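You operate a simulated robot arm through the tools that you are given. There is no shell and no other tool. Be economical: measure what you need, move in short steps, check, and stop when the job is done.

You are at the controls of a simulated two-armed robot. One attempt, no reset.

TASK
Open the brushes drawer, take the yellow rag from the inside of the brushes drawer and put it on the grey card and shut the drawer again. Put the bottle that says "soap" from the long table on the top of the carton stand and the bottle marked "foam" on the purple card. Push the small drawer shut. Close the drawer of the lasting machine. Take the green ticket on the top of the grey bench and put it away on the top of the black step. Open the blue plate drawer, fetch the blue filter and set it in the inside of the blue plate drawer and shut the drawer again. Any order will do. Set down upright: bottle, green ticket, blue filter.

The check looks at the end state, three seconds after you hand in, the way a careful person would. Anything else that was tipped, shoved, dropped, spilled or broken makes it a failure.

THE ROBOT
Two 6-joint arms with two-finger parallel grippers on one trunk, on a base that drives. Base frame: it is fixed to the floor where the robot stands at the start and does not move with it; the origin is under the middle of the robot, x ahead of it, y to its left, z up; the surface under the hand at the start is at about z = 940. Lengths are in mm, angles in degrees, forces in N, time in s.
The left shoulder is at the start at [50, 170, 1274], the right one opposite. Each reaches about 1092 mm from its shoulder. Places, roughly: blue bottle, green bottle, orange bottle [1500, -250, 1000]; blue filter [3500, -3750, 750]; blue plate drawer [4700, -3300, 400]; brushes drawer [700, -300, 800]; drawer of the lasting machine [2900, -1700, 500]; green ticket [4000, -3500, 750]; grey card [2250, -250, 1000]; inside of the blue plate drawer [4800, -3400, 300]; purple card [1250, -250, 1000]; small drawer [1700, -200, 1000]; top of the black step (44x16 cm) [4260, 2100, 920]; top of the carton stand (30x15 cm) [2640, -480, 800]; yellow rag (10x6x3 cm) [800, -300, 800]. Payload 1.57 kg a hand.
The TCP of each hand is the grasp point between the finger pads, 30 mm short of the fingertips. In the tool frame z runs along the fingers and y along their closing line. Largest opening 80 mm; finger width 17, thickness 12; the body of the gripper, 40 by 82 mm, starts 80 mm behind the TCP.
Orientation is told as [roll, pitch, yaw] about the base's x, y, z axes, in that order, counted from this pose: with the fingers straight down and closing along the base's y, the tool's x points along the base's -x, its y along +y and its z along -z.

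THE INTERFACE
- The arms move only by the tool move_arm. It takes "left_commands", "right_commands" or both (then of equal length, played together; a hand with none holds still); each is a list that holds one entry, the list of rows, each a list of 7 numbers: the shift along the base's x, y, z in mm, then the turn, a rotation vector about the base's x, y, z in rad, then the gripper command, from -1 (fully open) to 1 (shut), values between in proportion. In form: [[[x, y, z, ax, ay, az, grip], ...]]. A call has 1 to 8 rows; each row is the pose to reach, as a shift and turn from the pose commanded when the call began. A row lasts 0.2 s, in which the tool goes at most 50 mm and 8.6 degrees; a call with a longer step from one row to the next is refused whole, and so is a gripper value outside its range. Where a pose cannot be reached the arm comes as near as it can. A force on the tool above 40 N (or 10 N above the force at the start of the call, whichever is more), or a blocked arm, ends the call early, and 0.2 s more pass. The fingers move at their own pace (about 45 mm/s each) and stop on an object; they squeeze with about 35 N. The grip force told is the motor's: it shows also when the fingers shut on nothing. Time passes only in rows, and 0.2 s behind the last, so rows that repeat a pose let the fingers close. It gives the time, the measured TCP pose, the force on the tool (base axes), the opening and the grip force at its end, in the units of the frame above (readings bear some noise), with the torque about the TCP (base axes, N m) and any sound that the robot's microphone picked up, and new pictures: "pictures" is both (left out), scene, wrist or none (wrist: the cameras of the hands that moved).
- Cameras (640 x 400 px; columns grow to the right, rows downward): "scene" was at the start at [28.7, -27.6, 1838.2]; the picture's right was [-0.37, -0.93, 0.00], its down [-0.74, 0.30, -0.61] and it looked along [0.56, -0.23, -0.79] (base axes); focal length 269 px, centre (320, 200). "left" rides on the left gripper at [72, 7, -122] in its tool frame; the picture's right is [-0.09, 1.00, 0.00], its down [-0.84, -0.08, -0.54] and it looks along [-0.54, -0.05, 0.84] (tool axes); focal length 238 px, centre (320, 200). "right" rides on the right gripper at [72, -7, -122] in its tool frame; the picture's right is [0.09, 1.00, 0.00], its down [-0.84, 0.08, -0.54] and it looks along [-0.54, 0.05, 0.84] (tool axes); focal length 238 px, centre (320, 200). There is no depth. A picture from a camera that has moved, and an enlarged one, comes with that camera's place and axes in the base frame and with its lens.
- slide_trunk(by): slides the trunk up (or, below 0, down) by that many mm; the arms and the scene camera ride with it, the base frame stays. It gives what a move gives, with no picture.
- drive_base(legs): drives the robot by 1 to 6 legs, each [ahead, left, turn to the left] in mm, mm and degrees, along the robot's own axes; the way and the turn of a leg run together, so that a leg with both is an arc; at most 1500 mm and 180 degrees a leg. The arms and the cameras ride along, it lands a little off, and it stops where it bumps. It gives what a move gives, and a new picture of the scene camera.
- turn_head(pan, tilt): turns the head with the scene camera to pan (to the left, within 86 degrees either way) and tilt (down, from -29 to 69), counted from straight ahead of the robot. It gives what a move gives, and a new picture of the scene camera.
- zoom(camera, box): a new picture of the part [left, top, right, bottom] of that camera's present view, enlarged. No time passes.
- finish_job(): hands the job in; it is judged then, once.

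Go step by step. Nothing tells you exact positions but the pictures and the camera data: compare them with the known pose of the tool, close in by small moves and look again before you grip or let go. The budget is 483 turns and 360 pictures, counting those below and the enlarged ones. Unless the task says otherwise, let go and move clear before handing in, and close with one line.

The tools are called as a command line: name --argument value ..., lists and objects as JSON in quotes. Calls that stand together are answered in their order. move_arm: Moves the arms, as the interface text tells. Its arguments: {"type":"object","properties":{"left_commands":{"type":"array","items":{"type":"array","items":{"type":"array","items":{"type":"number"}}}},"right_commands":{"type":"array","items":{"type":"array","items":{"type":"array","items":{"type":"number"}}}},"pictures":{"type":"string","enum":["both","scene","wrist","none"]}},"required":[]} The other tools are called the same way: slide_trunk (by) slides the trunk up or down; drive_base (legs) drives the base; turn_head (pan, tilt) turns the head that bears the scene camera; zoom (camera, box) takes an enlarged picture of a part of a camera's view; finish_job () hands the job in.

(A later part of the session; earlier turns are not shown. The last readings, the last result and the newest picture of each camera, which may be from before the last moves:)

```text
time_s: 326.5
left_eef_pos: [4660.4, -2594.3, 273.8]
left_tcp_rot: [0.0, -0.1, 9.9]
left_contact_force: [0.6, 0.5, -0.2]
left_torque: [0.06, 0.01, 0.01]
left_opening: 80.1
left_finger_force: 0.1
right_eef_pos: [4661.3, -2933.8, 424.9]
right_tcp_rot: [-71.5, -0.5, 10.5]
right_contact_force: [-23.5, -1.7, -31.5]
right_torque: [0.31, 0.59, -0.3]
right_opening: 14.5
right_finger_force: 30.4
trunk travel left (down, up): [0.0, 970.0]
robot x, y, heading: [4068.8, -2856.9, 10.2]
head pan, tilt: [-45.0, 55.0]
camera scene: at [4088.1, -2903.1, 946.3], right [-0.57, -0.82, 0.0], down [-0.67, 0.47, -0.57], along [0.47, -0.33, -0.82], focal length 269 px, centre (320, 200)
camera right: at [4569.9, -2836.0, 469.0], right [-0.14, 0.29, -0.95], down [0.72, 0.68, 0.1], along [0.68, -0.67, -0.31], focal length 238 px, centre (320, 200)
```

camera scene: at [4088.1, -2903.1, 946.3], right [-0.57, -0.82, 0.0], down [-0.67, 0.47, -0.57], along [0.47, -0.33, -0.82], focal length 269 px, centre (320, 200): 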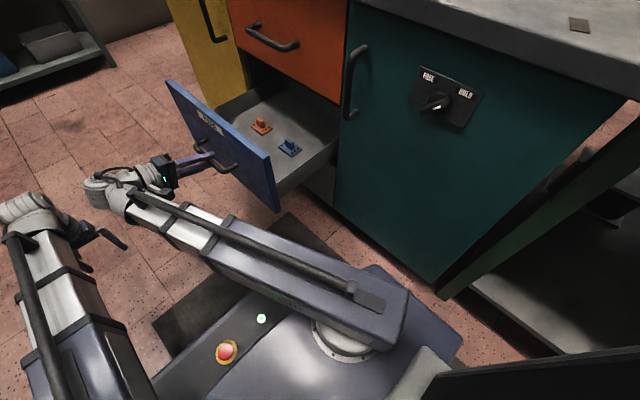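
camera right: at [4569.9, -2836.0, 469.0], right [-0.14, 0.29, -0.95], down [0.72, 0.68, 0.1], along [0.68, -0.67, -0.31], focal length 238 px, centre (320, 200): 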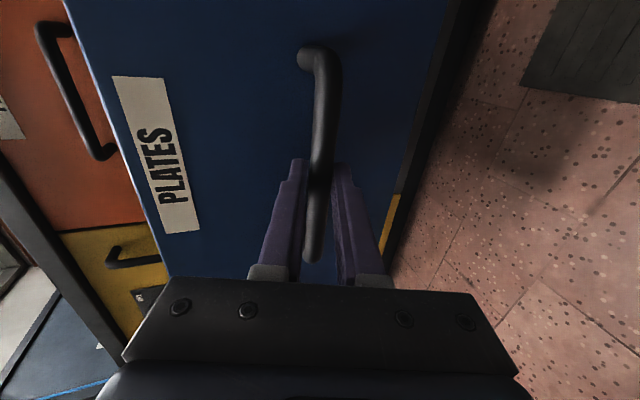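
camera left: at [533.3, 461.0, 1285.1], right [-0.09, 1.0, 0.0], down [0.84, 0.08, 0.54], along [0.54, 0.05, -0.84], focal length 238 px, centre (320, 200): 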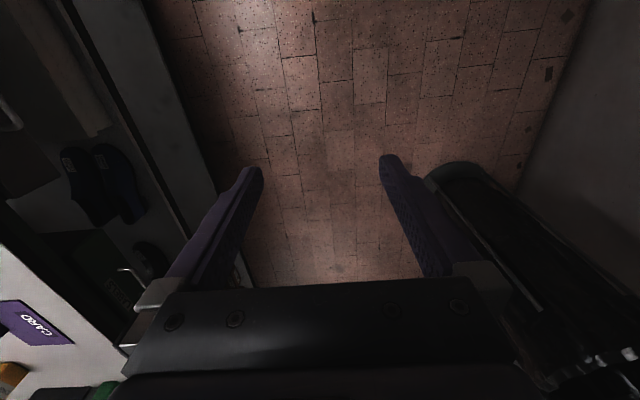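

The PLATES drawer is open about 236 mm, with two small plates inside. I'll release and back away.

move_arm --right_commands '[[[0, 0, 0, 0, 0, 0, 0.3], [0, 0, 0, 0, 0, 0, -0.3], [0, 0, 0, 0, 0, 0, -0.3], [-4, 20, 0, 0, 0, 0, -0.3], [-8, 40, 0, 0, 0, 0, -0.3], [-12, 60, 0, 0, 0, 0, -0.3]]]' --pictures "wrist"

```text
time_s: 328.1
left_eef_pos: [4659.2, -2593.7, 275.5]
left_tcp_rot: [0.0, -0.2, 9.9]
left_contact_force: [-0.2, 0.3, 0.5]
left_torque: [0.01, -0.05, 0.0]
left_opening: 79.9
left_finger_force: 0.1
right_eef_pos: [4652.3, -2874.3, 427.5]
right_tcp_rot: [-72.0, -0.9, 11.4]
right_contact_force: [14.0, -11.2, -4.9]
right_torque: [-0.08, 0.08, -0.48]
right_opening: 51.9
right_finger_force: 0.1
trunk travel left (down, up): [0.0, 970.0]
robot x, y, heading: [4069.6, -2852.3, 10.1]
head pan, tilt: [-45.0, 55.0]
stopped in row 6 (right hand): the force on the tool passed its limit at 55 N (the readings are from after the stop); the commanded pose is now the measured one
camera right: at [4558.5, -2776.8, 470.0], right [-0.14, 0.28, -0.95], down [0.71, 0.69, 0.11], along [0.69, -0.66, -0.3], focal length 238 px, centre (320, 200)
```

right: 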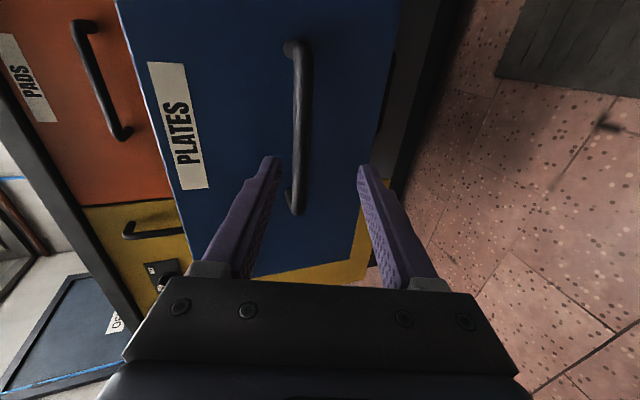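

The right wrist has met the left hand. I'll move the left hand away, then raise the trunk.

move_arm --left_commands '[[[0, 40, 0, 0, 0, 0, -1], [0, 80, 0, 0, 0, 0, -1], [0, 120, 0, 0, 0, 0, -1], [0, 160, 0, 0, 0, 0, -1]]]' --pictures "none"

slide_trunk --by 400

slide_trunk --by 350

move_arm --right_commands '[[[0, -5, 0, 0.14, 0.026, 0, -1], [0, -10, 0, 0.28, 0.052, 0, -1], [0, -15, 0, 0.42, 0.078, 0, -1], [0, -20, 0, 0.56, 0.104, 0, -1], [0, -25, 0, 0.7, 0.13, 0, -1], [0, -30, 0, 0.84, 0.156, 0, -1], [0, -35, 0, 0.98, 0.182, 0, -1], [0, -40, 0, 1.12, 0.208, 0, -1]]]' --pictures "none"

move_arm --right_commands '[[[0, 0, 0, 0.117, 0.022, 0, -1]]]' --pictures "scene"

```text
time_s: 329.1
left_eef_pos: [4657.0, -2433.9, 275.5]
left_tcp_rot: [0.0, -0.1, 9.9]
left_contact_force: [-0.4, -0.1, 0.4]
left_torque: [0.0, 0.0, 0.01]
left_opening: 79.8
left_finger_force: 0.3
right_eef_pos: [4651.4, -2873.9, 426.9]
right_tcp_rot: [-72.1, -0.9, 11.1]
right_contact_force: [22.8, -21.1, -9.6]
right_torque: [-0.41, -0.12, -0.53]
right_opening: 51.9
right_finger_force: 0.1
trunk travel left (down, up): [0.0, 970.0]
robot x, y, heading: [4067.9, -2855.1, 9.9]
head pan, tilt: [-45.0, 55.0]
```

```text
time_s: 332.9
left_eef_pos: [4657.1, -2435.1, 674.3]
left_tcp_rot: [0.0, -0.1, 9.9]
left_contact_force: [0.5, 0.9, -0.9]
left_torque: [-0.02, 0.03, -0.01]
left_opening: 80.2
left_finger_force: 0.0
right_eef_pos: [4651.2, -2873.0, 827.6]
right_tcp_rot: [-72.2, -0.8, 11.3]
right_contact_force: [24.3, -23.5, -10.4]
right_torque: [-0.4, -0.16, -0.53]
right_opening: 52.2
right_finger_force: 0.1
trunk travel left (down, up): [-400.0, 570.0]
robot x, y, heading: [4068.5, -2859.4, 10.0]
head pan, tilt: [-45.0, 55.0]
```

```text
time_s: 336.3
left_eef_pos: [4657.5, -2434.1, 1024.9]
left_tcp_rot: [0.0, -0.2, 9.8]
left_contact_force: [-0.7, -0.1, 0.4]
left_torque: [0.0, -0.01, 0.03]
left_opening: 79.9
left_finger_force: 0.0
right_eef_pos: [4651.4, -2874.1, 1177.5]
right_tcp_rot: [-72.1, -0.8, 11.2]
right_contact_force: [24.2, -24.2, -10.2]
right_torque: [-0.4, -0.16, -0.55]
right_opening: 51.8
right_finger_force: 0.0
trunk travel left (down, up): [-750.0, 220.0]
robot x, y, heading: [4065.4, -2855.1, 10.0]
head pan, tilt: [-45.0, 55.0]
```

```text
time_s: 338.1
left_eef_pos: [4658.2, -2434.5, 1024.8]
left_tcp_rot: [0.0, 0.0, 10.0]
left_contact_force: [0.2, -0.3, 0.6]
left_torque: [0.0, -0.02, -0.02]
left_opening: 79.9
left_finger_force: 0.0
right_eef_pos: [4651.7, -2921.3, 1026.6]
right_tcp_rot: [-6.8, -1.0, 10.1]
right_contact_force: [0.9, 0.8, 0.1]
right_torque: [-0.01, 0.0, 0.01]
right_opening: 79.8
right_finger_force: 0.1
right hand out of reach, approached as far as the arm can: row 1, 2, 3, 4, 5, 6, 7, 8
trunk travel left (down, up): [-750.0, 220.0]
robot x, y, heading: [4063.8, -2854.8, 9.9]
head pan, tilt: [-45.0, 55.0]
```

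```text
time_s: 338.5
left_eef_pos: [4657.4, -2435.0, 1025.3]
left_tcp_rot: [0.0, -0.1, 9.9]
left_contact_force: [0.1, -0.4, -0.3]
left_torque: [0.02, -0.01, -0.03]
left_opening: 80.0
left_finger_force: 0.1
right_eef_pos: [4652.1, -2919.4, 1024.8]
right_tcp_rot: [0.0, -0.9, 9.8]
right_contact_force: [0.2, 0.0, -0.5]
right_torque: [-0.01, -0.01, -0.05]
right_opening: 79.7
right_finger_force: 0.0
right hand out of reach, approached as far as the arm can: row 1
trunk travel left (down, up): [-750.0, 220.0]
robot x, y, heading: [4068.0, -2856.2, 9.8]
head pan, tilt: [-45.0, 55.0]
camera scene: at [4087.6, -2903.5, 1696.4], right [-0.57, -0.82, 0.0], down [-0.67, 0.47, -0.57], along [0.47, -0.33, -0.82], focal length 269 px, centre (320, 200)
```

scene: 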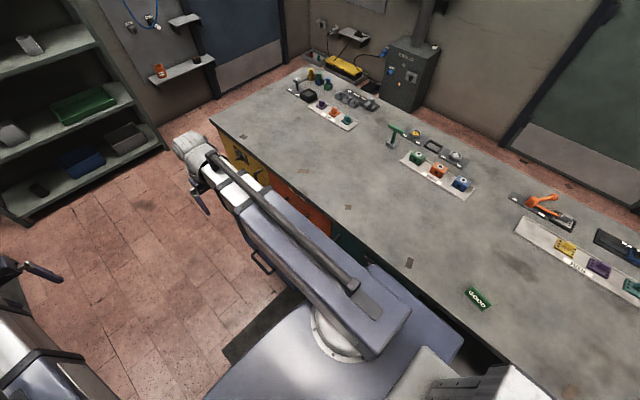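

Now for the filter. I'll drive back along the bench toward it.

drive_base --legs '[[-1000, 0, 1]]'

turn_head --pan -70 --tilt 50

zoom --camera "scene" --box '[200, 60, 440, 210]'

```text
time_s: 343.7
left_eef_pos: [3651.2, -2608.4, 1025.1]
left_tcp_rot: [0.0, -0.2, 11.6]
left_contact_force: [0.7, 0.1, 0.2]
left_torque: [0.0, 0.0, -0.02]
left_opening: 80.0
left_finger_force: 0.1
right_eef_pos: [3659.4, -3092.9, 1025.1]
right_tcp_rot: [-0.1, -0.9, 11.7]
right_contact_force: [-0.6, -0.3, -0.7]
right_torque: [0.01, -0.02, 0.0]
right_opening: 80.3
right_finger_force: 0.1
trunk travel left (down, up): [-750.0, 220.0]
robot x, y, heading: [3076.8, -3043.9, 11.8]
head pan, tilt: [-45.0, 55.0]
camera scene: at [3095.0, -3093.4, 1696.5], right [-0.55, -0.84, 0.0], down [-0.69, 0.45, -0.57], along [0.48, -0.31, -0.82], focal length 269 px, centre (320, 200)
```

scene: 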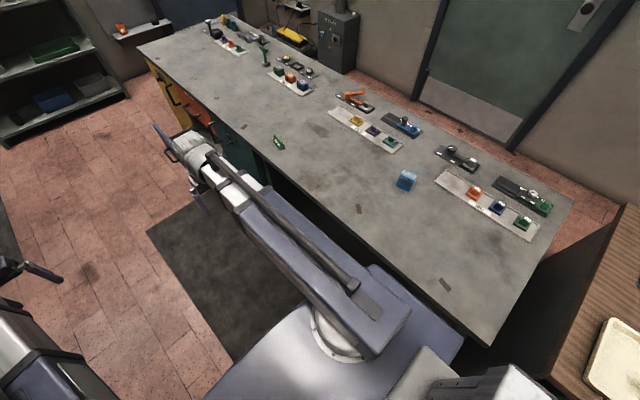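

```text
time_s: 344.6
left_eef_pos: [3651.8, -2607.7, 1025.2]
left_tcp_rot: [0.0, -0.1, 11.6]
left_contact_force: [-0.7, 0.8, -1.0]
left_torque: [-0.01, 0.04, 0.06]
left_opening: 79.9
left_finger_force: 0.0
right_eef_pos: [3659.5, -3092.7, 1024.9]
right_tcp_rot: [0.0, -1.0, 11.6]
right_contact_force: [0.4, -0.1, -0.1]
right_torque: [0.0, -0.01, 0.0]
right_opening: 79.8
right_finger_force: 0.1
trunk travel left (down, up): [-750.0, 220.0]
robot x, y, heading: [3073.8, -3043.6, 11.5]
head pan, tilt: [-70.0, 50.0]
camera scene: at [3075.8, -3119.2, 1702.9], right [-0.85, -0.53, 0.0], down [-0.4, 0.65, -0.64], along [0.34, -0.55, -0.77], focal length 269 px, centre (320, 200)
```

scene: 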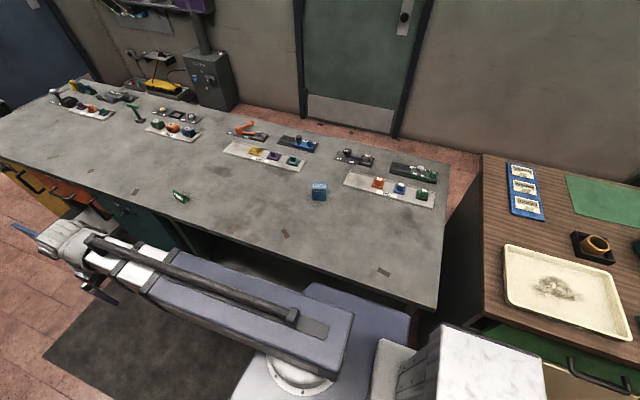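

```text
2.67 times, centred on (320, 135) of scene
camera zoom: at [3075.8, -3119.2, 1702.9], right [-0.85, -0.53, 0.0], down [-0.4, 0.65, -0.64], along [0.34, -0.55, -0.77], focal length 718 px, centre (320, 373)
```

zoom: 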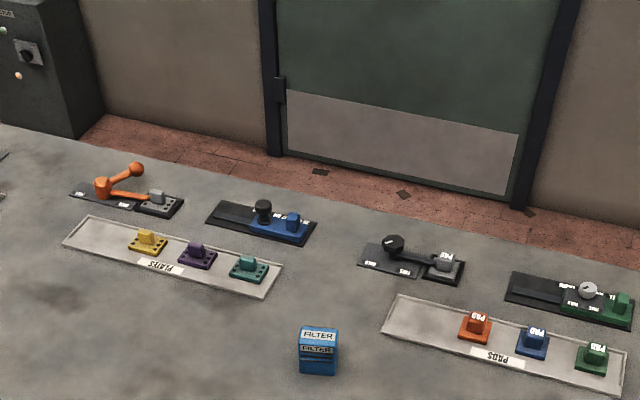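

The filter top is around [3497, -3811, 840]. I'll swing the right hand out over it.

move_arm --right_commands '[[[5, -40, 0, 0, 0, 0, -1], [10, -80, 0, 0, 0, 0, -1], [15, -120, 0, 0, 0, 0, -1], [20, -160, 0, 0, 0, 0, -1], [25, -200, 0, 0, 0, 0, -1], [30, -240, 0, 0, 0, 0, -1], [30, -280, 0, 0, 0, 0, -1], [15, -320, 0, 0, 0, 0, -1]]]' --pictures "none"

move_arm --right_commands '[[[-22, -42, 0, 0, 0, 0, -1], [-44, -84, 0, 0, 0, 0, -1], [-66, -126, 0, 0, 0, 0, -1], [-88, -168, 0, 0, 0, 0, -1], [-110, -210, 0, 0, 0, 0, -1], [-132, -252, 0, 0, 0, 0, -1], [-154, -294, 0, 0, 0, 0, -1], [-170, -330, 0, 0, 0, 0, -1]]]' --pictures "wrist"

```text
time_s: 346.4
left_eef_pos: [3650.7, -2608.3, 1025.9]
left_tcp_rot: [-0.1, -0.2, 11.7]
left_contact_force: [-0.5, -0.1, -0.1]
left_torque: [0.04, -0.03, 0.0]
left_opening: 80.2
left_finger_force: 0.1
right_eef_pos: [3674.6, -3412.0, 1025.0]
right_tcp_rot: [0.0, -0.9, 11.8]
right_contact_force: [-0.2, -1.0, 0.2]
right_torque: [0.0, 0.0, -0.02]
right_opening: 80.1
right_finger_force: 0.0
trunk travel left (down, up): [-750.0, 220.0]
robot x, y, heading: [3071.2, -3043.3, 11.7]
head pan, tilt: [-70.0, 50.0]
```

```text
time_s: 348.2
left_eef_pos: [3649.8, -2608.2, 1024.9]
left_tcp_rot: [0.0, -0.2, 11.7]
left_contact_force: [-0.1, 0.6, 0.0]
left_torque: [-0.02, 0.0, 0.02]
left_opening: 80.0
left_finger_force: 0.0
right_eef_pos: [3504.4, -3742.1, 1024.8]
right_tcp_rot: [0.0, -0.9, 11.8]
right_contact_force: [0.7, 0.2, -0.8]
right_torque: [-0.01, -0.02, -0.02]
right_opening: 80.2
right_finger_force: 0.1
trunk travel left (down, up): [-750.0, 220.0]
robot x, y, heading: [3074.2, -3044.4, 11.7]
head pan, tilt: [-70.0, 50.0]
camera right: at [3434.0, -3764.1, 1145.6], right [-0.29, 0.96, 0.0], down [0.8, 0.24, 0.55], along [0.53, 0.16, -0.83], focal length 238 px, centre (320, 200)
```

right: 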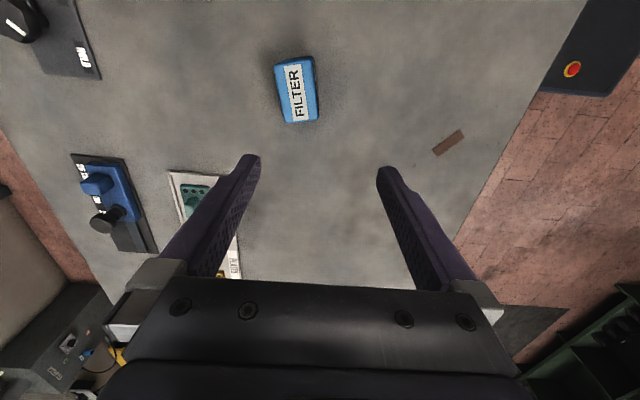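

move_arm --right_commands '[[[-9, -20, 0, 0, 0, 0.06, -1], [-16, -38, 0, 0, 0, 0.11, -1]]]' --pictures "none"

slide_trunk --by -80

zoom --camera "right" --box '[0, 0, 640, 400]'

```text
time_s: 348.8
left_eef_pos: [3650.6, -2607.6, 1026.0]
left_tcp_rot: [-0.1, 0.0, 11.7]
left_contact_force: [1.2, -0.2, -0.5]
left_torque: [-0.01, -0.04, 0.02]
left_opening: 80.2
left_finger_force: 0.0
right_eef_pos: [3489.8, -3780.7, 1025.4]
right_tcp_rot: [-0.1, -0.9, 18.0]
right_contact_force: [0.2, 0.5, -0.4]
right_torque: [-0.01, -0.01, -0.01]
right_opening: 80.2
right_finger_force: 0.1
trunk travel left (down, up): [-750.0, 220.0]
robot x, y, heading: [3075.3, -3046.2, 12.0]
head pan, tilt: [-70.0, 50.0]
```

```text
time_s: 350.0
left_eef_pos: [3650.7, -2607.4, 946.0]
left_tcp_rot: [0.0, -0.1, 11.8]
left_contact_force: [1.2, 0.0, 0.7]
left_torque: [0.01, 0.03, 0.02]
left_opening: 79.8
left_finger_force: 0.0
right_eef_pos: [3489.6, -3780.1, 944.6]
right_tcp_rot: [0.0, -0.8, 18.1]
right_contact_force: [-0.3, -0.6, -0.3]
right_torque: [0.01, 0.0, -0.02]
right_opening: 80.0
right_finger_force: 0.1
trunk travel left (down, up): [-670.0, 300.0]
robot x, y, heading: [3071.1, -3049.4, 11.9]
head pan, tilt: [-70.0, 50.0]
```

```text
1.00 times, centred on (320, 200) of right (not enlarged: the box is as wide or as high as the picture)
camera zoom: at [3421.7, -3809.3, 1065.9], right [-0.4, 0.92, 0.0], down [0.76, 0.33, 0.55], along [0.51, 0.22, -0.83], focal length 238 px, centre (320, 200)
```

zoom: 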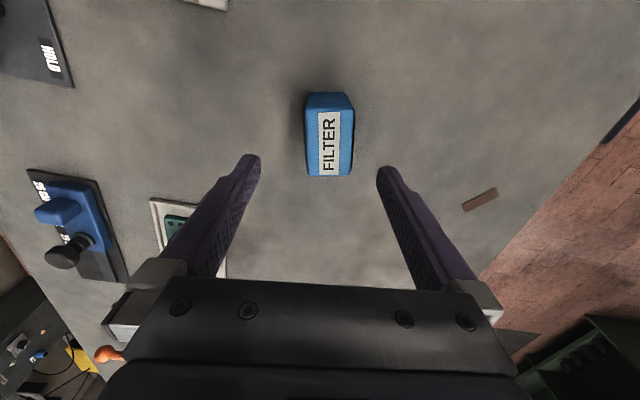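

move_arm --right_commands '[[[-11, 4, 0, 0, 0, 0, -1]]]' --pictures "none"

slide_trunk --by -60

zoom --camera "right" --box '[0, 0, 640, 400]'

```text
time_s: 350.4
left_eef_pos: [3650.6, -2608.6, 945.3]
left_tcp_rot: [0.0, -0.1, 11.8]
left_contact_force: [0.4, -0.6, -0.8]
left_torque: [0.04, 0.0, 0.01]
left_opening: 80.0
left_finger_force: 0.1
right_eef_pos: [3477.9, -3775.4, 946.0]
right_tcp_rot: [0.1, -0.9, 18.1]
right_contact_force: [-1.2, 0.2, 0.9]
right_torque: [0.01, 0.0, -0.02]
right_opening: 80.0
right_finger_force: 0.1
trunk travel left (down, up): [-670.0, 300.0]
robot x, y, heading: [3072.4, -3043.6, 11.9]
head pan, tilt: [-70.0, 50.0]
```

```text
time_s: 351.4
left_eef_pos: [3651.2, -2607.4, 885.3]
left_tcp_rot: [0.0, -0.2, 11.7]
left_contact_force: [0.1, -0.9, 0.0]
left_torque: [0.01, -0.01, 0.03]
left_opening: 79.9
left_finger_force: 0.0
right_eef_pos: [3478.0, -3776.8, 885.4]
right_tcp_rot: [0.1, -1.0, 18.1]
right_contact_force: [0.1, 0.5, 0.4]
right_torque: [0.03, -0.01, -0.01]
right_opening: 80.1
right_finger_force: 0.1
trunk travel left (down, up): [-610.0, 360.0]
robot x, y, heading: [3071.7, -3044.3, 11.7]
head pan, tilt: [-70.0, 50.0]
```

```text
1.00 times, centred on (320, 200) of right (not enlarged: the box is as wide or as high as the picture)
camera zoom: at [3410.4, -3805.0, 1005.9], right [-0.4, 0.92, 0.0], down [0.76, 0.33, 0.55], along [0.51, 0.22, -0.83], focal length 238 px, centre (320, 200)
```

zoom: 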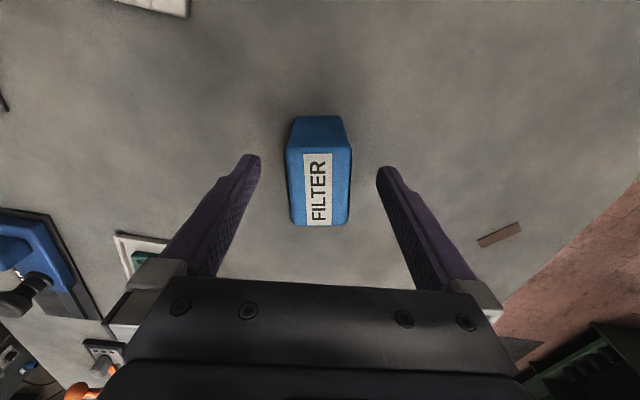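

The filter is centred, with its top at about z 873 and the bench near 800. I'll lower to TCP 840 and grip.

slide_trunk --by -44

move_arm --right_commands '[[[0, 0, 0, 0, 0, 0, -0.6], [0, 0, 0, 0, 0, 0, -0.2], [0, 0, 0, 0, 0, 0, 0.2], [0, 0, 0, 0, 0, 0, 0.6], [0, 0, 0, 0, 0, 0, 1], [0, 0, 0, 0, 0, 0, 1]]]' --pictures "wrist"

```text
time_s: 352.3
left_eef_pos: [3650.8, -2608.3, 841.8]
left_tcp_rot: [-0.1, -0.2, 11.7]
left_contact_force: [0.5, 0.3, 0.1]
left_torque: [0.02, -0.02, -0.03]
left_opening: 79.7
left_finger_force: 0.1
right_eef_pos: [3479.2, -3774.9, 842.2]
right_tcp_rot: [0.0, -0.9, 18.0]
right_contact_force: [0.3, -0.6, 1.1]
right_torque: [0.01, 0.0, -0.02]
right_opening: 79.8
right_finger_force: 0.0
trunk travel left (down, up): [-566.0, 404.0]
robot x, y, heading: [3073.3, -3048.4, 11.9]
head pan, tilt: [-70.0, 50.0]
```

```text
time_s: 353.7
left_eef_pos: [3650.3, -2608.2, 841.7]
left_tcp_rot: [0.0, -0.2, 11.7]
left_contact_force: [0.0, -0.2, -0.1]
left_torque: [-0.02, 0.02, 0.0]
left_opening: 80.0
left_finger_force: 0.0
right_eef_pos: [3477.1, -3774.1, 842.2]
right_tcp_rot: [0.0, -0.9, 18.1]
right_contact_force: [-0.5, -0.1, -0.6]
right_torque: [-0.01, 0.04, -0.01]
right_opening: 39.4
right_finger_force: 34.6
trunk travel left (down, up): [-566.0, 404.0]
robot x, y, heading: [3076.9, -3043.3, 12.0]
head pan, tilt: [-70.0, 50.0]
camera right: at [3410.4, -3805.0, 961.8], right [-0.4, 0.92, 0.0], down [0.76, 0.33, 0.55], along [0.51, 0.22, -0.83], focal length 238 px, centre (320, 200)
```

right: 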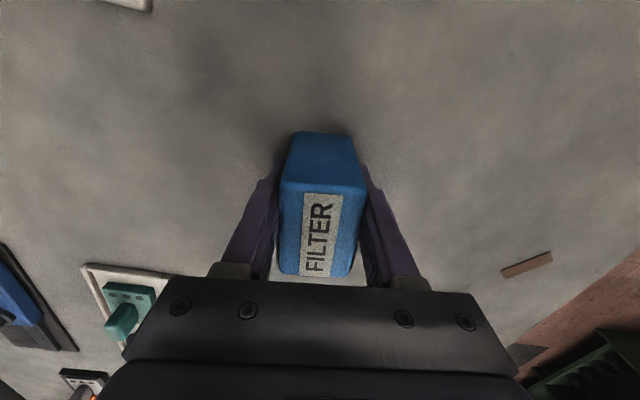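

The filter is gripped at 39 mm. I'll lift it, fold back over the aisle, and drive to the open drawer.

slide_trunk --by 200

move_arm --right_commands '[[[22, 42, 0, 0, 0, 0, 1], [44, 84, 0, 0, 0, 0, 1], [66, 126, 0, 0, 0, 0, 1], [88, 168, 0, 0, 0, 0, 1], [110, 210, 0, 0, 0, 0, 1], [132, 252, 0, 0, 0, 0, 1], [154, 294, 0, 0, 0, 0, 1], [176, 336, 0, 0, 0, 0, 1]]]' --pictures "none"

move_arm --right_commands '[[[20, 43, 0, 0, 0, 0, 1], [40, 86, 0, 0, 0, 0, 1], [55, 130, 0, 0, 0, 0, 1], [60, 175, 0, 0, 0, 0, 1], [60, 220, 0, 0, 0, 0, 1], [55, 265, 0, 0, 0, 0, 1]]]' --pictures "wrist"

```text
time_s: 355.8
left_eef_pos: [3650.3, -2608.0, 1041.3]
left_tcp_rot: [0.0, -0.1, 11.7]
left_contact_force: [-1.1, 0.9, 0.5]
left_torque: [0.0, 0.04, -0.04]
left_opening: 80.0
left_finger_force: 0.0
right_eef_pos: [3478.2, -3775.5, 1040.0]
right_tcp_rot: [-0.1, -0.9, 18.0]
right_contact_force: [0.0, 0.1, -1.4]
right_torque: [0.02, 0.04, -0.02]
right_opening: 39.2
right_finger_force: 35.2
trunk travel left (down, up): [-766.0, 204.0]
robot x, y, heading: [3075.8, -3046.6, 11.6]
head pan, tilt: [-70.0, 50.0]
```

```text
time_s: 357.6
left_eef_pos: [3652.1, -2606.9, 1041.3]
left_tcp_rot: [0.0, -0.1, 11.7]
left_contact_force: [0.2, 0.5, 0.2]
left_torque: [-0.02, 0.04, -0.02]
left_opening: 80.1
left_finger_force: 0.0
right_eef_pos: [3654.4, -3440.0, 1041.8]
right_tcp_rot: [0.0, -0.9, 18.0]
right_contact_force: [-0.5, 0.7, 0.1]
right_torque: [0.01, 0.02, -0.02]
right_opening: 39.4
right_finger_force: 35.1
trunk travel left (down, up): [-766.0, 204.0]
robot x, y, heading: [3073.0, -3040.6, 11.8]
head pan, tilt: [-70.0, 50.0]
```

```text
time_s: 359.0
left_eef_pos: [3651.1, -2606.9, 1040.2]
left_tcp_rot: [-0.2, -0.1, 11.7]
left_contact_force: [0.3, -1.1, 0.4]
left_torque: [0.0, 0.02, 0.02]
left_opening: 80.1
left_finger_force: 0.1
right_eef_pos: [3709.4, -3176.1, 1039.5]
right_tcp_rot: [0.0, -0.9, 18.1]
right_contact_force: [-0.1, 1.0, -0.7]
right_torque: [0.0, 0.01, -0.02]
right_opening: 39.4
right_finger_force: 34.5
trunk travel left (down, up): [-766.0, 204.0]
robot x, y, heading: [3078.9, -3048.5, 11.4]
head pan, tilt: [-70.0, 50.0]
camera right: at [3641.8, -3203.6, 1161.9], right [-0.39, 0.92, 0.0], down [0.76, 0.33, 0.55], along [0.51, 0.22, -0.83], focal length 238 px, centre (320, 200)
```

right: 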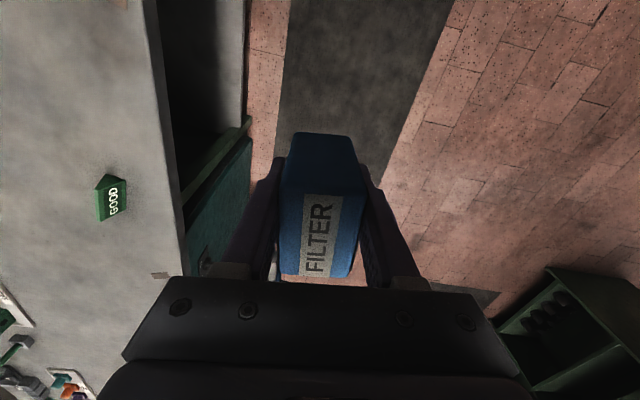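

drive_base --legs '[[980, 0, -1.3]]'

turn_head --pan -35 --tilt 55

```text
time_s: 364.2
left_eef_pos: [4632.6, -2431.8, 1040.2]
left_tcp_rot: [0.0, -0.2, 10.3]
left_contact_force: [-0.8, -0.3, 0.0]
left_torque: [0.01, 0.01, 0.01]
left_opening: 80.1
left_finger_force: 0.0
right_eef_pos: [4679.2, -2999.8, 1040.6]
right_tcp_rot: [0.0, -0.8, 16.6]
right_contact_force: [0.4, -0.6, -1.2]
right_torque: [-0.01, 0.01, 0.0]
right_opening: 39.3
right_finger_force: 34.6
trunk travel left (down, up): [-766.0, 204.0]
robot x, y, heading: [4047.1, -2856.4, 10.5]
head pan, tilt: [-70.0, 50.0]
camera scene: at [4045.8, -2928.7, 1719.0], right [-0.86, -0.51, 0.0], down [-0.39, 0.66, -0.64], along [0.33, -0.55, -0.77], focal length 269 px, centre (320, 200)
```

scene: 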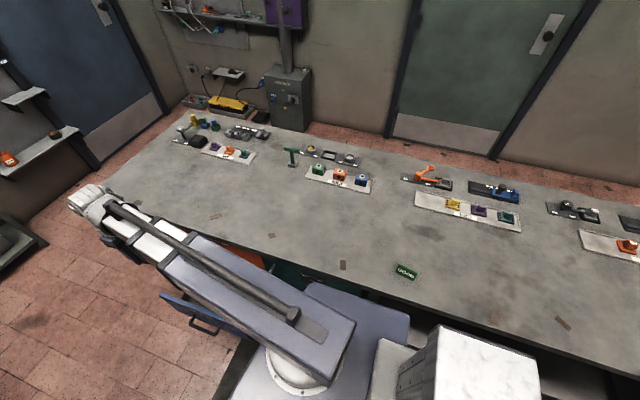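

```text
time_s: 365.2
left_eef_pos: [4632.8, -2431.2, 1040.6]
left_tcp_rot: [0.1, -0.1, 10.3]
left_contact_force: [-0.5, -0.2, -0.1]
left_torque: [-0.02, 0.01, 0.01]
left_opening: 80.0
left_finger_force: 0.2
right_eef_pos: [4677.2, -2999.3, 1039.5]
right_tcp_rot: [0.0, -0.9, 16.6]
right_contact_force: [0.1, -0.7, -0.5]
right_torque: [0.02, 0.06, -0.05]
right_opening: 39.3
right_finger_force: 35.0
trunk travel left (down, up): [-766.0, 204.0]
robot x, y, heading: [4046.4, -2857.9, 10.3]
head pan, tilt: [-35.0, 55.0]
camera scene: at [4071.7, -2892.5, 1712.5], right [-0.42, -0.91, 0.0], down [-0.74, 0.34, -0.57], along [0.52, -0.24, -0.82], focal length 269 px, centre (320, 200)
```

scene: 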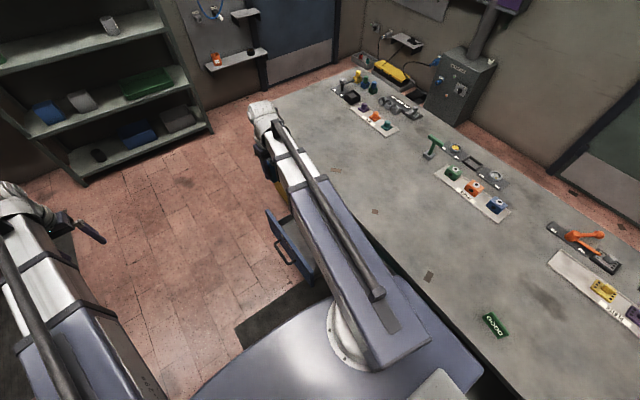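

zoom --camera "right" --box '[0, 0, 640, 400]'

```text
1.00 times, centred on (320, 200) of right (not enlarged: the box is as wide or as high as the picture)
camera zoom: at [4609.0, -3027.4, 1161.8], right [-0.37, 0.93, 0.0], down [0.77, 0.31, 0.55], along [0.51, 0.21, -0.83], focal length 238 px, centre (320, 200)
```

zoom: 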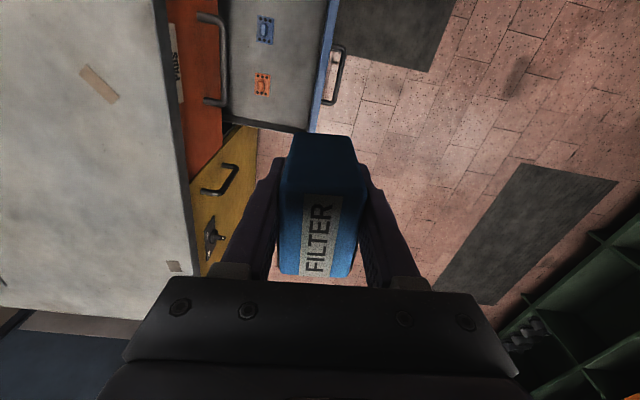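

The drawer floor has a free strip between the plates and the front wall, and the bench is turned about 13.7°. The target spot is about [4682, -3073]. I'll move over it and lower.

move_arm --right_commands '[[[2, -37, 0, 0, 0, -0.03, 1], [5, -74, 0, 0, 0, -0.05, 1]]]' --pictures "none"

slide_trunk --by -400

zoom --camera "right" --box '[0, 0, 640, 400]'

turn_head --pan -35 --tilt 45

```text
time_s: 365.8
left_eef_pos: [4631.8, -2431.9, 1042.2]
left_tcp_rot: [0.0, -0.2, 10.3]
left_contact_force: [0.3, -0.7, -0.6]
left_torque: [0.04, -0.02, 0.04]
left_opening: 80.0
left_finger_force: 0.0
right_eef_pos: [4683.0, -3072.6, 1039.4]
right_tcp_rot: [0.0, -0.9, 13.8]
right_contact_force: [-0.7, 0.2, -0.4]
right_torque: [0.01, 0.01, 0.0]
right_opening: 39.1
right_finger_force: 35.2
trunk travel left (down, up): [-766.0, 204.0]
robot x, y, heading: [4046.9, -2857.8, 10.2]
head pan, tilt: [-35.0, 55.0]
```

```text
time_s: 369.6
left_eef_pos: [4631.0, -2432.4, 640.7]
left_tcp_rot: [-0.1, -0.1, 10.3]
left_contact_force: [0.2, -1.0, -0.4]
left_torque: [0.0, 0.0, -0.02]
left_opening: 80.0
left_finger_force: 0.0
right_eef_pos: [4683.7, -3072.5, 642.0]
right_tcp_rot: [0.0, -0.9, 13.7]
right_contact_force: [0.1, -0.2, -1.1]
right_torque: [0.0, -0.01, 0.01]
right_opening: 39.5
right_finger_force: 34.8
trunk travel left (down, up): [-366.0, 604.0]
robot x, y, heading: [4047.9, -2852.1, 10.1]
head pan, tilt: [-35.0, 55.0]
```

```text
1.00 times, centred on (320, 200) of right (not enlarged: the box is as wide or as high as the picture)
camera zoom: at [4613.0, -3096.6, 761.8], right [-0.33, 0.95, 0.0], down [0.79, 0.27, 0.55], along [0.52, 0.18, -0.83], focal length 238 px, centre (320, 200)
```

zoom: 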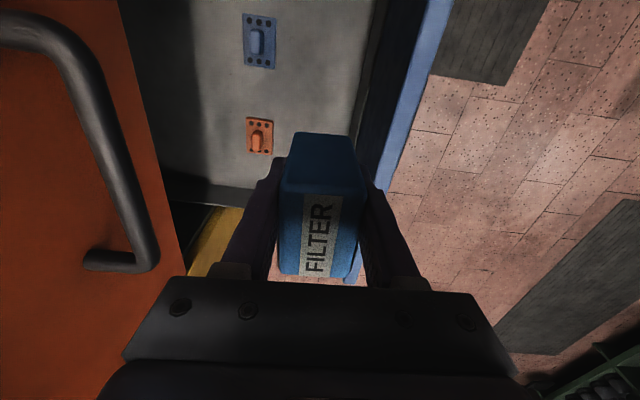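

```text
time_s: 370.3
left_eef_pos: [4632.0, -2430.5, 641.9]
left_tcp_rot: [0.0, -0.1, 10.2]
left_contact_force: [-1.0, 0.2, -0.3]
left_torque: [0.02, -0.02, 0.02]
left_opening: 79.9
left_finger_force: 0.1
right_eef_pos: [4682.9, -3072.7, 641.3]
right_tcp_rot: [0.0, -0.9, 13.7]
right_contact_force: [-0.6, -0.4, 0.1]
right_torque: [0.01, 0.01, 0.02]
right_opening: 39.2
right_finger_force: 34.7
trunk travel left (down, up): [-366.0, 604.0]
robot x, y, heading: [4047.3, -2856.6, 10.4]
head pan, tilt: [-35.0, 45.0]
camera scene: at [4080.1, -2896.3, 1325.8], right [-0.42, -0.91, 0.0], down [-0.64, 0.29, -0.71], along [0.64, -0.29, -0.71], focal length 269 px, centre (320, 200)
```

scene: 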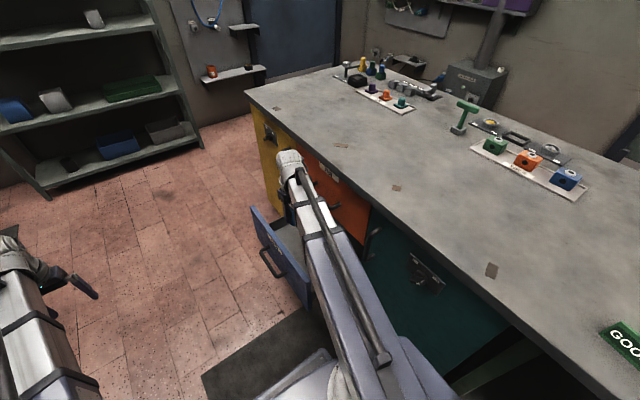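

slide_trunk --by -190

zoom --camera "right" --box '[0, 0, 640, 400]'

```text
time_s: 372.4
left_eef_pos: [4631.3, -2431.3, 450.7]
left_tcp_rot: [-0.1, -0.1, 10.3]
left_contact_force: [0.2, -0.1, -0.2]
left_torque: [0.0, -0.02, -0.03]
left_opening: 80.1
left_finger_force: 0.0
right_eef_pos: [4682.6, -3072.3, 450.0]
right_tcp_rot: [0.1, -1.0, 13.7]
right_contact_force: [1.0, 1.1, -0.7]
right_torque: [-0.01, 0.04, -0.02]
right_opening: 39.2
right_finger_force: 34.7
trunk travel left (down, up): [-176.0, 794.0]
robot x, y, heading: [4047.2, -2852.2, 10.6]
head pan, tilt: [-35.0, 45.0]
```

```text
1.00 times, centred on (320, 200) of right (not enlarged: the box is as wide or as high as the picture)
camera zoom: at [4613.0, -3096.6, 571.8], right [-0.33, 0.95, 0.0], down [0.79, 0.27, 0.55], along [0.52, 0.18, -0.83], focal length 238 px, centre (320, 200)
```

zoom: 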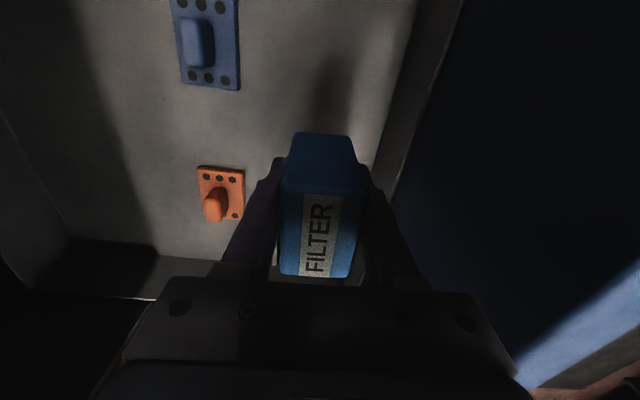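

slide_trunk --by -48

slide_trunk --by -4

slide_trunk --by -3

zoom --camera "right" --box '[0, 0, 640, 400]'

```text
time_s: 373.3
left_eef_pos: [4631.7, -2431.2, 403.4]
left_tcp_rot: [0.0, -0.1, 10.3]
left_contact_force: [0.8, -0.4, -0.1]
left_torque: [0.0, 0.0, 0.0]
left_opening: 80.0
left_finger_force: 0.0
right_eef_pos: [4683.3, -3072.2, 403.1]
right_tcp_rot: [0.0, -0.9, 13.7]
right_contact_force: [-0.9, 0.9, 0.3]
right_torque: [-0.03, 0.01, -0.04]
right_opening: 39.5
right_finger_force: 35.1
trunk travel left (down, up): [-128.0, 842.0]
robot x, y, heading: [4046.7, -2855.5, 10.2]
head pan, tilt: [-35.0, 45.0]
```

```text
time_s: 373.9
left_eef_pos: [4632.6, -2431.7, 400.9]
left_tcp_rot: [0.1, -0.1, 10.3]
left_contact_force: [0.6, 0.1, 0.6]
left_torque: [0.0, -0.03, -0.01]
left_opening: 79.8
left_finger_force: 0.0
right_eef_pos: [4682.7, -3071.6, 398.4]
right_tcp_rot: [0.0, -0.9, 13.8]
right_contact_force: [-0.4, 0.2, -1.0]
right_torque: [-0.03, -0.01, 0.02]
right_opening: 39.3
right_finger_force: 35.2
trunk travel left (down, up): [-124.0, 846.0]
robot x, y, heading: [4044.1, -2855.6, 10.3]
head pan, tilt: [-35.0, 45.0]
```

```text
time_s: 374.4
left_eef_pos: [4632.1, -2431.5, 396.5]
left_tcp_rot: [0.0, -0.2, 10.3]
left_contact_force: [0.0, -0.1, -0.3]
left_torque: [0.0, 0.0, 0.03]
left_opening: 79.9
left_finger_force: 0.1
right_eef_pos: [4682.2, -3073.1, 396.9]
right_tcp_rot: [0.0, -1.0, 13.8]
right_contact_force: [0.0, 0.2, -1.0]
right_torque: [0.0, 0.02, 0.02]
right_opening: 39.4
right_finger_force: 34.8
trunk travel left (down, up): [-121.0, 849.0]
robot x, y, heading: [4047.2, -2853.4, 10.5]
head pan, tilt: [-35.0, 45.0]
```

```text
1.00 times, centred on (320, 200) of right (not enlarged: the box is as wide or as high as the picture)
camera zoom: at [4613.0, -3096.6, 516.8], right [-0.33, 0.95, 0.0], down [0.79, 0.27, 0.55], along [0.52, 0.18, -0.83], focal length 238 px, centre (320, 200)
```

zoom: 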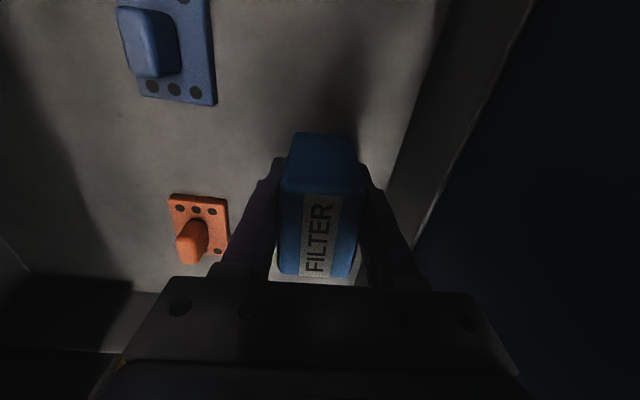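

slide_trunk --by -4

slide_trunk --by -3

slide_trunk --by -3

slide_trunk --by -3

```text
time_s: 374.9
left_eef_pos: [4631.8, -2431.2, 392.7]
left_tcp_rot: [0.0, -0.1, 10.2]
left_contact_force: [0.1, 0.9, 0.1]
left_torque: [0.03, 0.06, 0.0]
left_opening: 80.0
left_finger_force: 0.1
right_eef_pos: [4683.1, -3072.8, 392.2]
right_tcp_rot: [-0.1, -1.0, 13.7]
right_contact_force: [-0.8, 0.2, -0.9]
right_torque: [0.0, -0.01, -0.01]
right_opening: 39.3
right_finger_force: 35.2
trunk travel left (down, up): [-117.0, 853.0]
robot x, y, heading: [4043.9, -2852.4, 10.4]
head pan, tilt: [-35.0, 45.0]
```

```text
time_s: 375.4
left_eef_pos: [4632.1, -2432.4, 389.8]
left_tcp_rot: [-0.1, -0.1, 10.3]
left_contact_force: [0.4, 0.1, -0.3]
left_torque: [0.01, 0.02, 0.0]
left_opening: 79.9
left_finger_force: 0.0
right_eef_pos: [4682.6, -3071.8, 389.2]
right_tcp_rot: [0.1, -0.9, 13.8]
right_contact_force: [0.9, 0.6, -0.4]
right_torque: [0.0, 0.01, -0.01]
right_opening: 39.0
right_finger_force: 35.2
trunk travel left (down, up): [-114.0, 856.0]
robot x, y, heading: [4046.4, -2853.2, 10.4]
head pan, tilt: [-35.0, 45.0]
```

```text
time_s: 375.9
left_eef_pos: [4632.2, -2431.9, 386.4]
left_tcp_rot: [-0.1, -0.2, 10.3]
left_contact_force: [0.3, 0.0, 0.1]
left_torque: [0.0, 0.01, 0.0]
left_opening: 80.0
left_finger_force: 0.0
right_eef_pos: [4683.3, -3072.8, 387.5]
right_tcp_rot: [0.0, -0.9, 13.8]
right_contact_force: [1.1, -0.2, 15.6]
right_torque: [0.0, -0.02, -0.01]
right_opening: 39.4
right_finger_force: 35.4
trunk travel left (down, up): [-111.0, 859.0]
robot x, y, heading: [4044.4, -2857.7, 10.5]
head pan, tilt: [-35.0, 45.0]
```

```text
time_s: 376.5
left_eef_pos: [4630.7, -2431.5, 383.9]
left_tcp_rot: [-0.1, -0.3, 10.4]
left_contact_force: [0.9, -0.6, -0.2]
left_torque: [-0.02, 0.0, -0.02]
left_opening: 80.2
left_finger_force: 0.0
right_eef_pos: [4683.0, -3071.8, 384.5]
right_tcp_rot: [0.0, -1.0, 13.8]
right_contact_force: [0.4, -0.4, 24.9]
right_torque: [0.08, -0.05, -0.02]
right_opening: 39.5
right_finger_force: 34.5
trunk travel left (down, up): [-108.0, 862.0]
robot x, y, heading: [4049.8, -2856.9, 10.5]
head pan, tilt: [-35.0, 45.0]
```

Contact is steady. I'll release with limited opening and rise.

slide_trunk --by 1

move_arm --right_commands '[[[0, 0, 0, 0, 0, 0, 0], [0, 0, 0, 0, 0, 0, -0.2], [0, 0, 0, 0, 0, 0, -0.5], [0, 0, 0, 0, 0, 0, -0.5]]]' --pictures "none"

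slide_trunk --by 120

zoom --camera "right" --box '[0, 0, 640, 400]'

```text
time_s: 377.0
left_eef_pos: [4631.3, -2430.6, 384.7]
left_tcp_rot: [0.1, -0.2, 10.3]
left_contact_force: [0.4, 0.1, -0.1]
left_torque: [0.02, -0.02, 0.0]
left_opening: 80.2
left_finger_force: 0.0
right_eef_pos: [4682.9, -3071.6, 383.9]
right_tcp_rot: [-0.1, -0.9, 13.8]
right_contact_force: [-0.5, 1.0, 9.0]
right_torque: [0.06, -0.07, 0.01]
right_opening: 39.1
right_finger_force: 34.9
trunk travel left (down, up): [-109.0, 861.0]
robot x, y, heading: [4045.4, -2853.3, 10.2]
head pan, tilt: [-35.0, 45.0]
```

```text
time_s: 378.0
left_eef_pos: [4632.2, -2431.8, 383.5]
left_tcp_rot: [0.0, 0.0, 10.3]
left_contact_force: [-0.3, 0.4, 1.0]
left_torque: [0.02, -0.03, 0.02]
left_opening: 79.9
left_finger_force: 0.1
right_eef_pos: [4681.5, -3073.3, 385.1]
right_tcp_rot: [0.0, -0.8, 13.8]
right_contact_force: [0.5, 1.5, -0.1]
right_torque: [-0.02, -0.01, 0.01]
right_opening: 59.9
right_finger_force: 0.1
trunk travel left (down, up): [-109.0, 861.0]
robot x, y, heading: [4041.3, -2858.2, 10.2]
head pan, tilt: [-35.0, 45.0]
```

```text
time_s: 379.5
left_eef_pos: [4630.9, -2431.6, 504.2]
left_tcp_rot: [0.1, -0.1, 10.4]
left_contact_force: [-0.1, -0.5, 0.8]
left_torque: [-0.02, -0.03, -0.03]
left_opening: 80.1
left_finger_force: 0.1
right_eef_pos: [4682.7, -3073.0, 502.8]
right_tcp_rot: [0.0, -0.9, 13.8]
right_contact_force: [-0.5, -0.2, 0.9]
right_torque: [0.05, 0.01, -0.05]
right_opening: 60.0
right_finger_force: 0.1
trunk travel left (down, up): [-229.0, 741.0]
robot x, y, heading: [4048.4, -2855.2, 10.5]
head pan, tilt: [-35.0, 45.0]
```

```text
1.00 times, centred on (320, 200) of right (not enlarged: the box is as wide or as high as the picture)
camera zoom: at [4613.0, -3096.6, 624.7], right [-0.33, 0.95, 0.0], down [0.79, 0.27, 0.55], along [0.52, 0.18, -0.83], focal length 238 px, centre (320, 200)
```

zoom: 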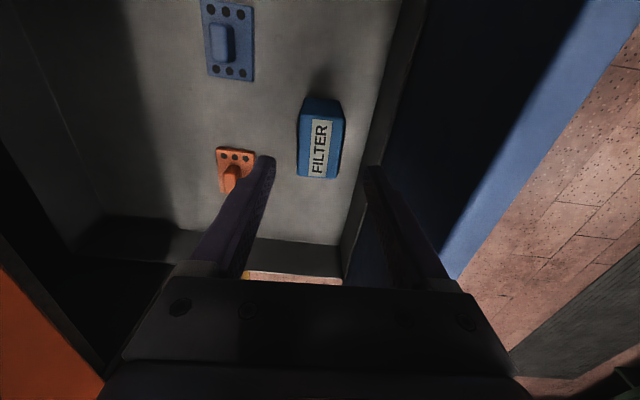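

The filter stands upright in the drawer. I'll rise and reposition the base a little, then push the drawer shut with closed fingers.

slide_trunk --by 300

drive_base --legs '[[-80, 120, 0]]'

```text
time_s: 382.5
left_eef_pos: [4631.8, -2431.6, 803.7]
left_tcp_rot: [0.1, -0.1, 10.4]
left_contact_force: [-0.1, 0.3, -0.4]
left_torque: [-0.01, 0.0, 0.0]
left_opening: 79.9
left_finger_force: 0.0
right_eef_pos: [4683.0, -3073.2, 803.7]
right_tcp_rot: [-0.1, -0.9, 13.8]
right_contact_force: [0.1, 0.3, -0.5]
right_torque: [-0.01, 0.01, 0.03]
right_opening: 59.9
right_finger_force: 0.0
trunk travel left (down, up): [-529.0, 441.0]
robot x, y, heading: [4042.9, -2851.4, 10.5]
head pan, tilt: [-35.0, 45.0]
```

```text
time_s: 383.8
left_eef_pos: [4531.1, -2328.7, 803.9]
left_tcp_rot: [-0.1, -0.1, 10.3]
left_contact_force: [0.5, 0.3, -0.4]
left_torque: [-0.01, -0.04, 0.01]
left_opening: 80.0
left_finger_force: 0.1
right_eef_pos: [4582.6, -2968.6, 804.7]
right_tcp_rot: [0.0, -0.9, 13.7]
right_contact_force: [-0.7, 0.6, 0.8]
right_torque: [0.01, -0.03, 0.0]
right_opening: 60.1
right_finger_force: 0.0
trunk travel left (down, up): [-529.0, 441.0]
robot x, y, heading: [3945.5, -2748.6, 10.3]
head pan, tilt: [-35.0, 45.0]
camera scene: at [3978.7, -2792.4, 1488.9], right [-0.42, -0.91, 0.0], down [-0.64, 0.29, -0.71], along [0.64, -0.3, -0.71], focal length 269 px, centre (320, 200)
```

scene: 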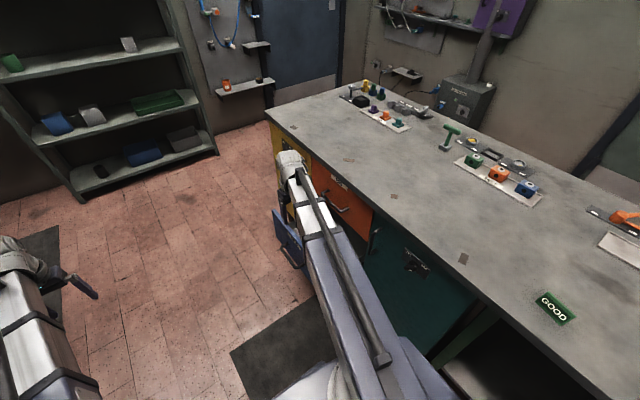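

move_arm --right_commands '[[[7, 11, 0, -0.136, -0.0332, 0, 0], [14, 22, 0, -0.272, -0.0664, 0, 1], [21, 33, 0, -0.408, -0.0996, 0, 1], [28, 44, 0, -0.544, -0.1328, 0, 1], [35, 55, 0, -0.68, -0.166, 0, 1], [42, 66, 0, -0.816, -0.1992, 0, 1], [48, 77, 0, -0.952, -0.2324, 0, 1], [54, 88, 0, -1.088, -0.2656, 0, 1]]]' --pictures "none"

move_arm --right_commands '[[[0, 0, 0, -0.133, -0.0325, 0, 1]]]' --pictures "none"

slide_trunk --by -400

slide_trunk --by -129

zoom --camera "right" --box '[0, 0, 640, 400]'

```text
time_s: 385.6
left_eef_pos: [4532.1, -2329.4, 803.8]
left_tcp_rot: [0.0, 0.0, 10.3]
left_contact_force: [0.4, -0.2, -0.2]
left_torque: [-0.04, 0.03, 0.0]
left_opening: 80.0
left_finger_force: 0.1
right_eef_pos: [4637.3, -2881.9, 928.5]
right_tcp_rot: [-64.3, -0.3, 14.5]
right_contact_force: [-0.3, 0.2, 0.9]
right_torque: [-0.02, 0.0, -0.01]
right_opening: 0.2
right_finger_force: 21.4
right hand out of reach, approached as far as the arm can: row 1, 2, 3, 4, 5, 6, 7, 8
trunk travel left (down, up): [-529.0, 441.0]
robot x, y, heading: [3944.7, -2751.9, 10.5]
head pan, tilt: [-35.0, 45.0]
```

```text
time_s: 386.0
left_eef_pos: [4531.2, -2328.4, 805.2]
left_tcp_rot: [0.0, -0.1, 10.2]
left_contact_force: [0.1, -0.4, 0.9]
left_torque: [0.03, -0.04, 0.01]
left_opening: 80.1
left_finger_force: 0.1
right_eef_pos: [4636.1, -2881.7, 955.9]
right_tcp_rot: [-72.0, -0.3, 14.5]
right_contact_force: [0.5, 0.3, 0.5]
right_torque: [0.0, -0.01, -0.03]
right_opening: 0.0
right_finger_force: 21.1
right hand out of reach, approached as far as the arm can: row 1
trunk travel left (down, up): [-529.0, 441.0]
robot x, y, heading: [3947.9, -2752.6, 10.4]
head pan, tilt: [-35.0, 45.0]
```

```text
time_s: 389.9
left_eef_pos: [4532.3, -2328.3, 404.5]
left_tcp_rot: [0.0, 0.0, 10.3]
left_contact_force: [0.4, 0.1, 1.4]
left_torque: [0.01, -0.03, 0.01]
left_opening: 80.0
left_finger_force: 0.1
right_eef_pos: [4638.9, -2881.4, 555.7]
right_tcp_rot: [-71.9, -0.3, 14.5]
right_contact_force: [1.0, 0.8, 0.2]
right_torque: [-0.02, 0.01, 0.03]
right_opening: 0.0
right_finger_force: 21.3
trunk travel left (down, up): [-129.0, 841.0]
robot x, y, heading: [3945.0, -2752.2, 10.6]
head pan, tilt: [-35.0, 45.0]
```

```text
time_s: 391.4
left_eef_pos: [4531.9, -2329.2, 275.0]
left_tcp_rot: [0.1, -0.1, 10.3]
left_contact_force: [0.2, -0.2, 0.6]
left_torque: [0.01, 0.02, 0.01]
left_opening: 80.1
left_finger_force: 0.1
right_eef_pos: [4638.3, -2881.8, 427.5]
right_tcp_rot: [-71.9, -0.3, 14.5]
right_contact_force: [0.6, -0.4, 0.7]
right_torque: [0.02, 0.01, -0.02]
right_opening: 0.0
right_finger_force: 21.4
trunk travel left (down, up): [0.0, 970.0]
robot x, y, heading: [3946.7, -2753.5, 10.6]
head pan, tilt: [-35.0, 45.0]
```

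```text
1.00 times, centred on (320, 200) of right (not enlarged: the box is as wide or as high as the picture)
camera zoom: at [4539.6, -2789.7, 470.5], right [-0.16, 0.28, -0.95], down [0.67, 0.73, 0.1], along [0.72, -0.62, -0.31], focal length 238 px, centre (320, 200)
```

zoom: 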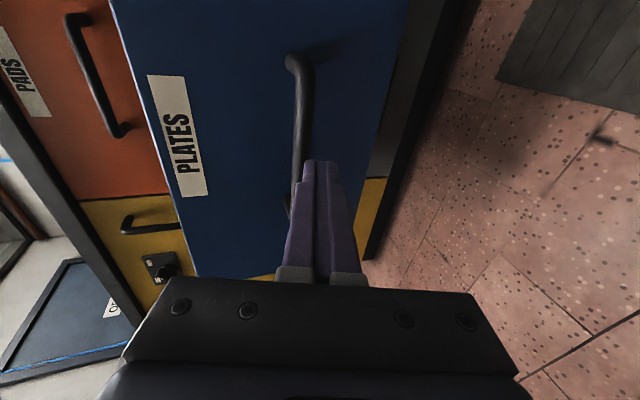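

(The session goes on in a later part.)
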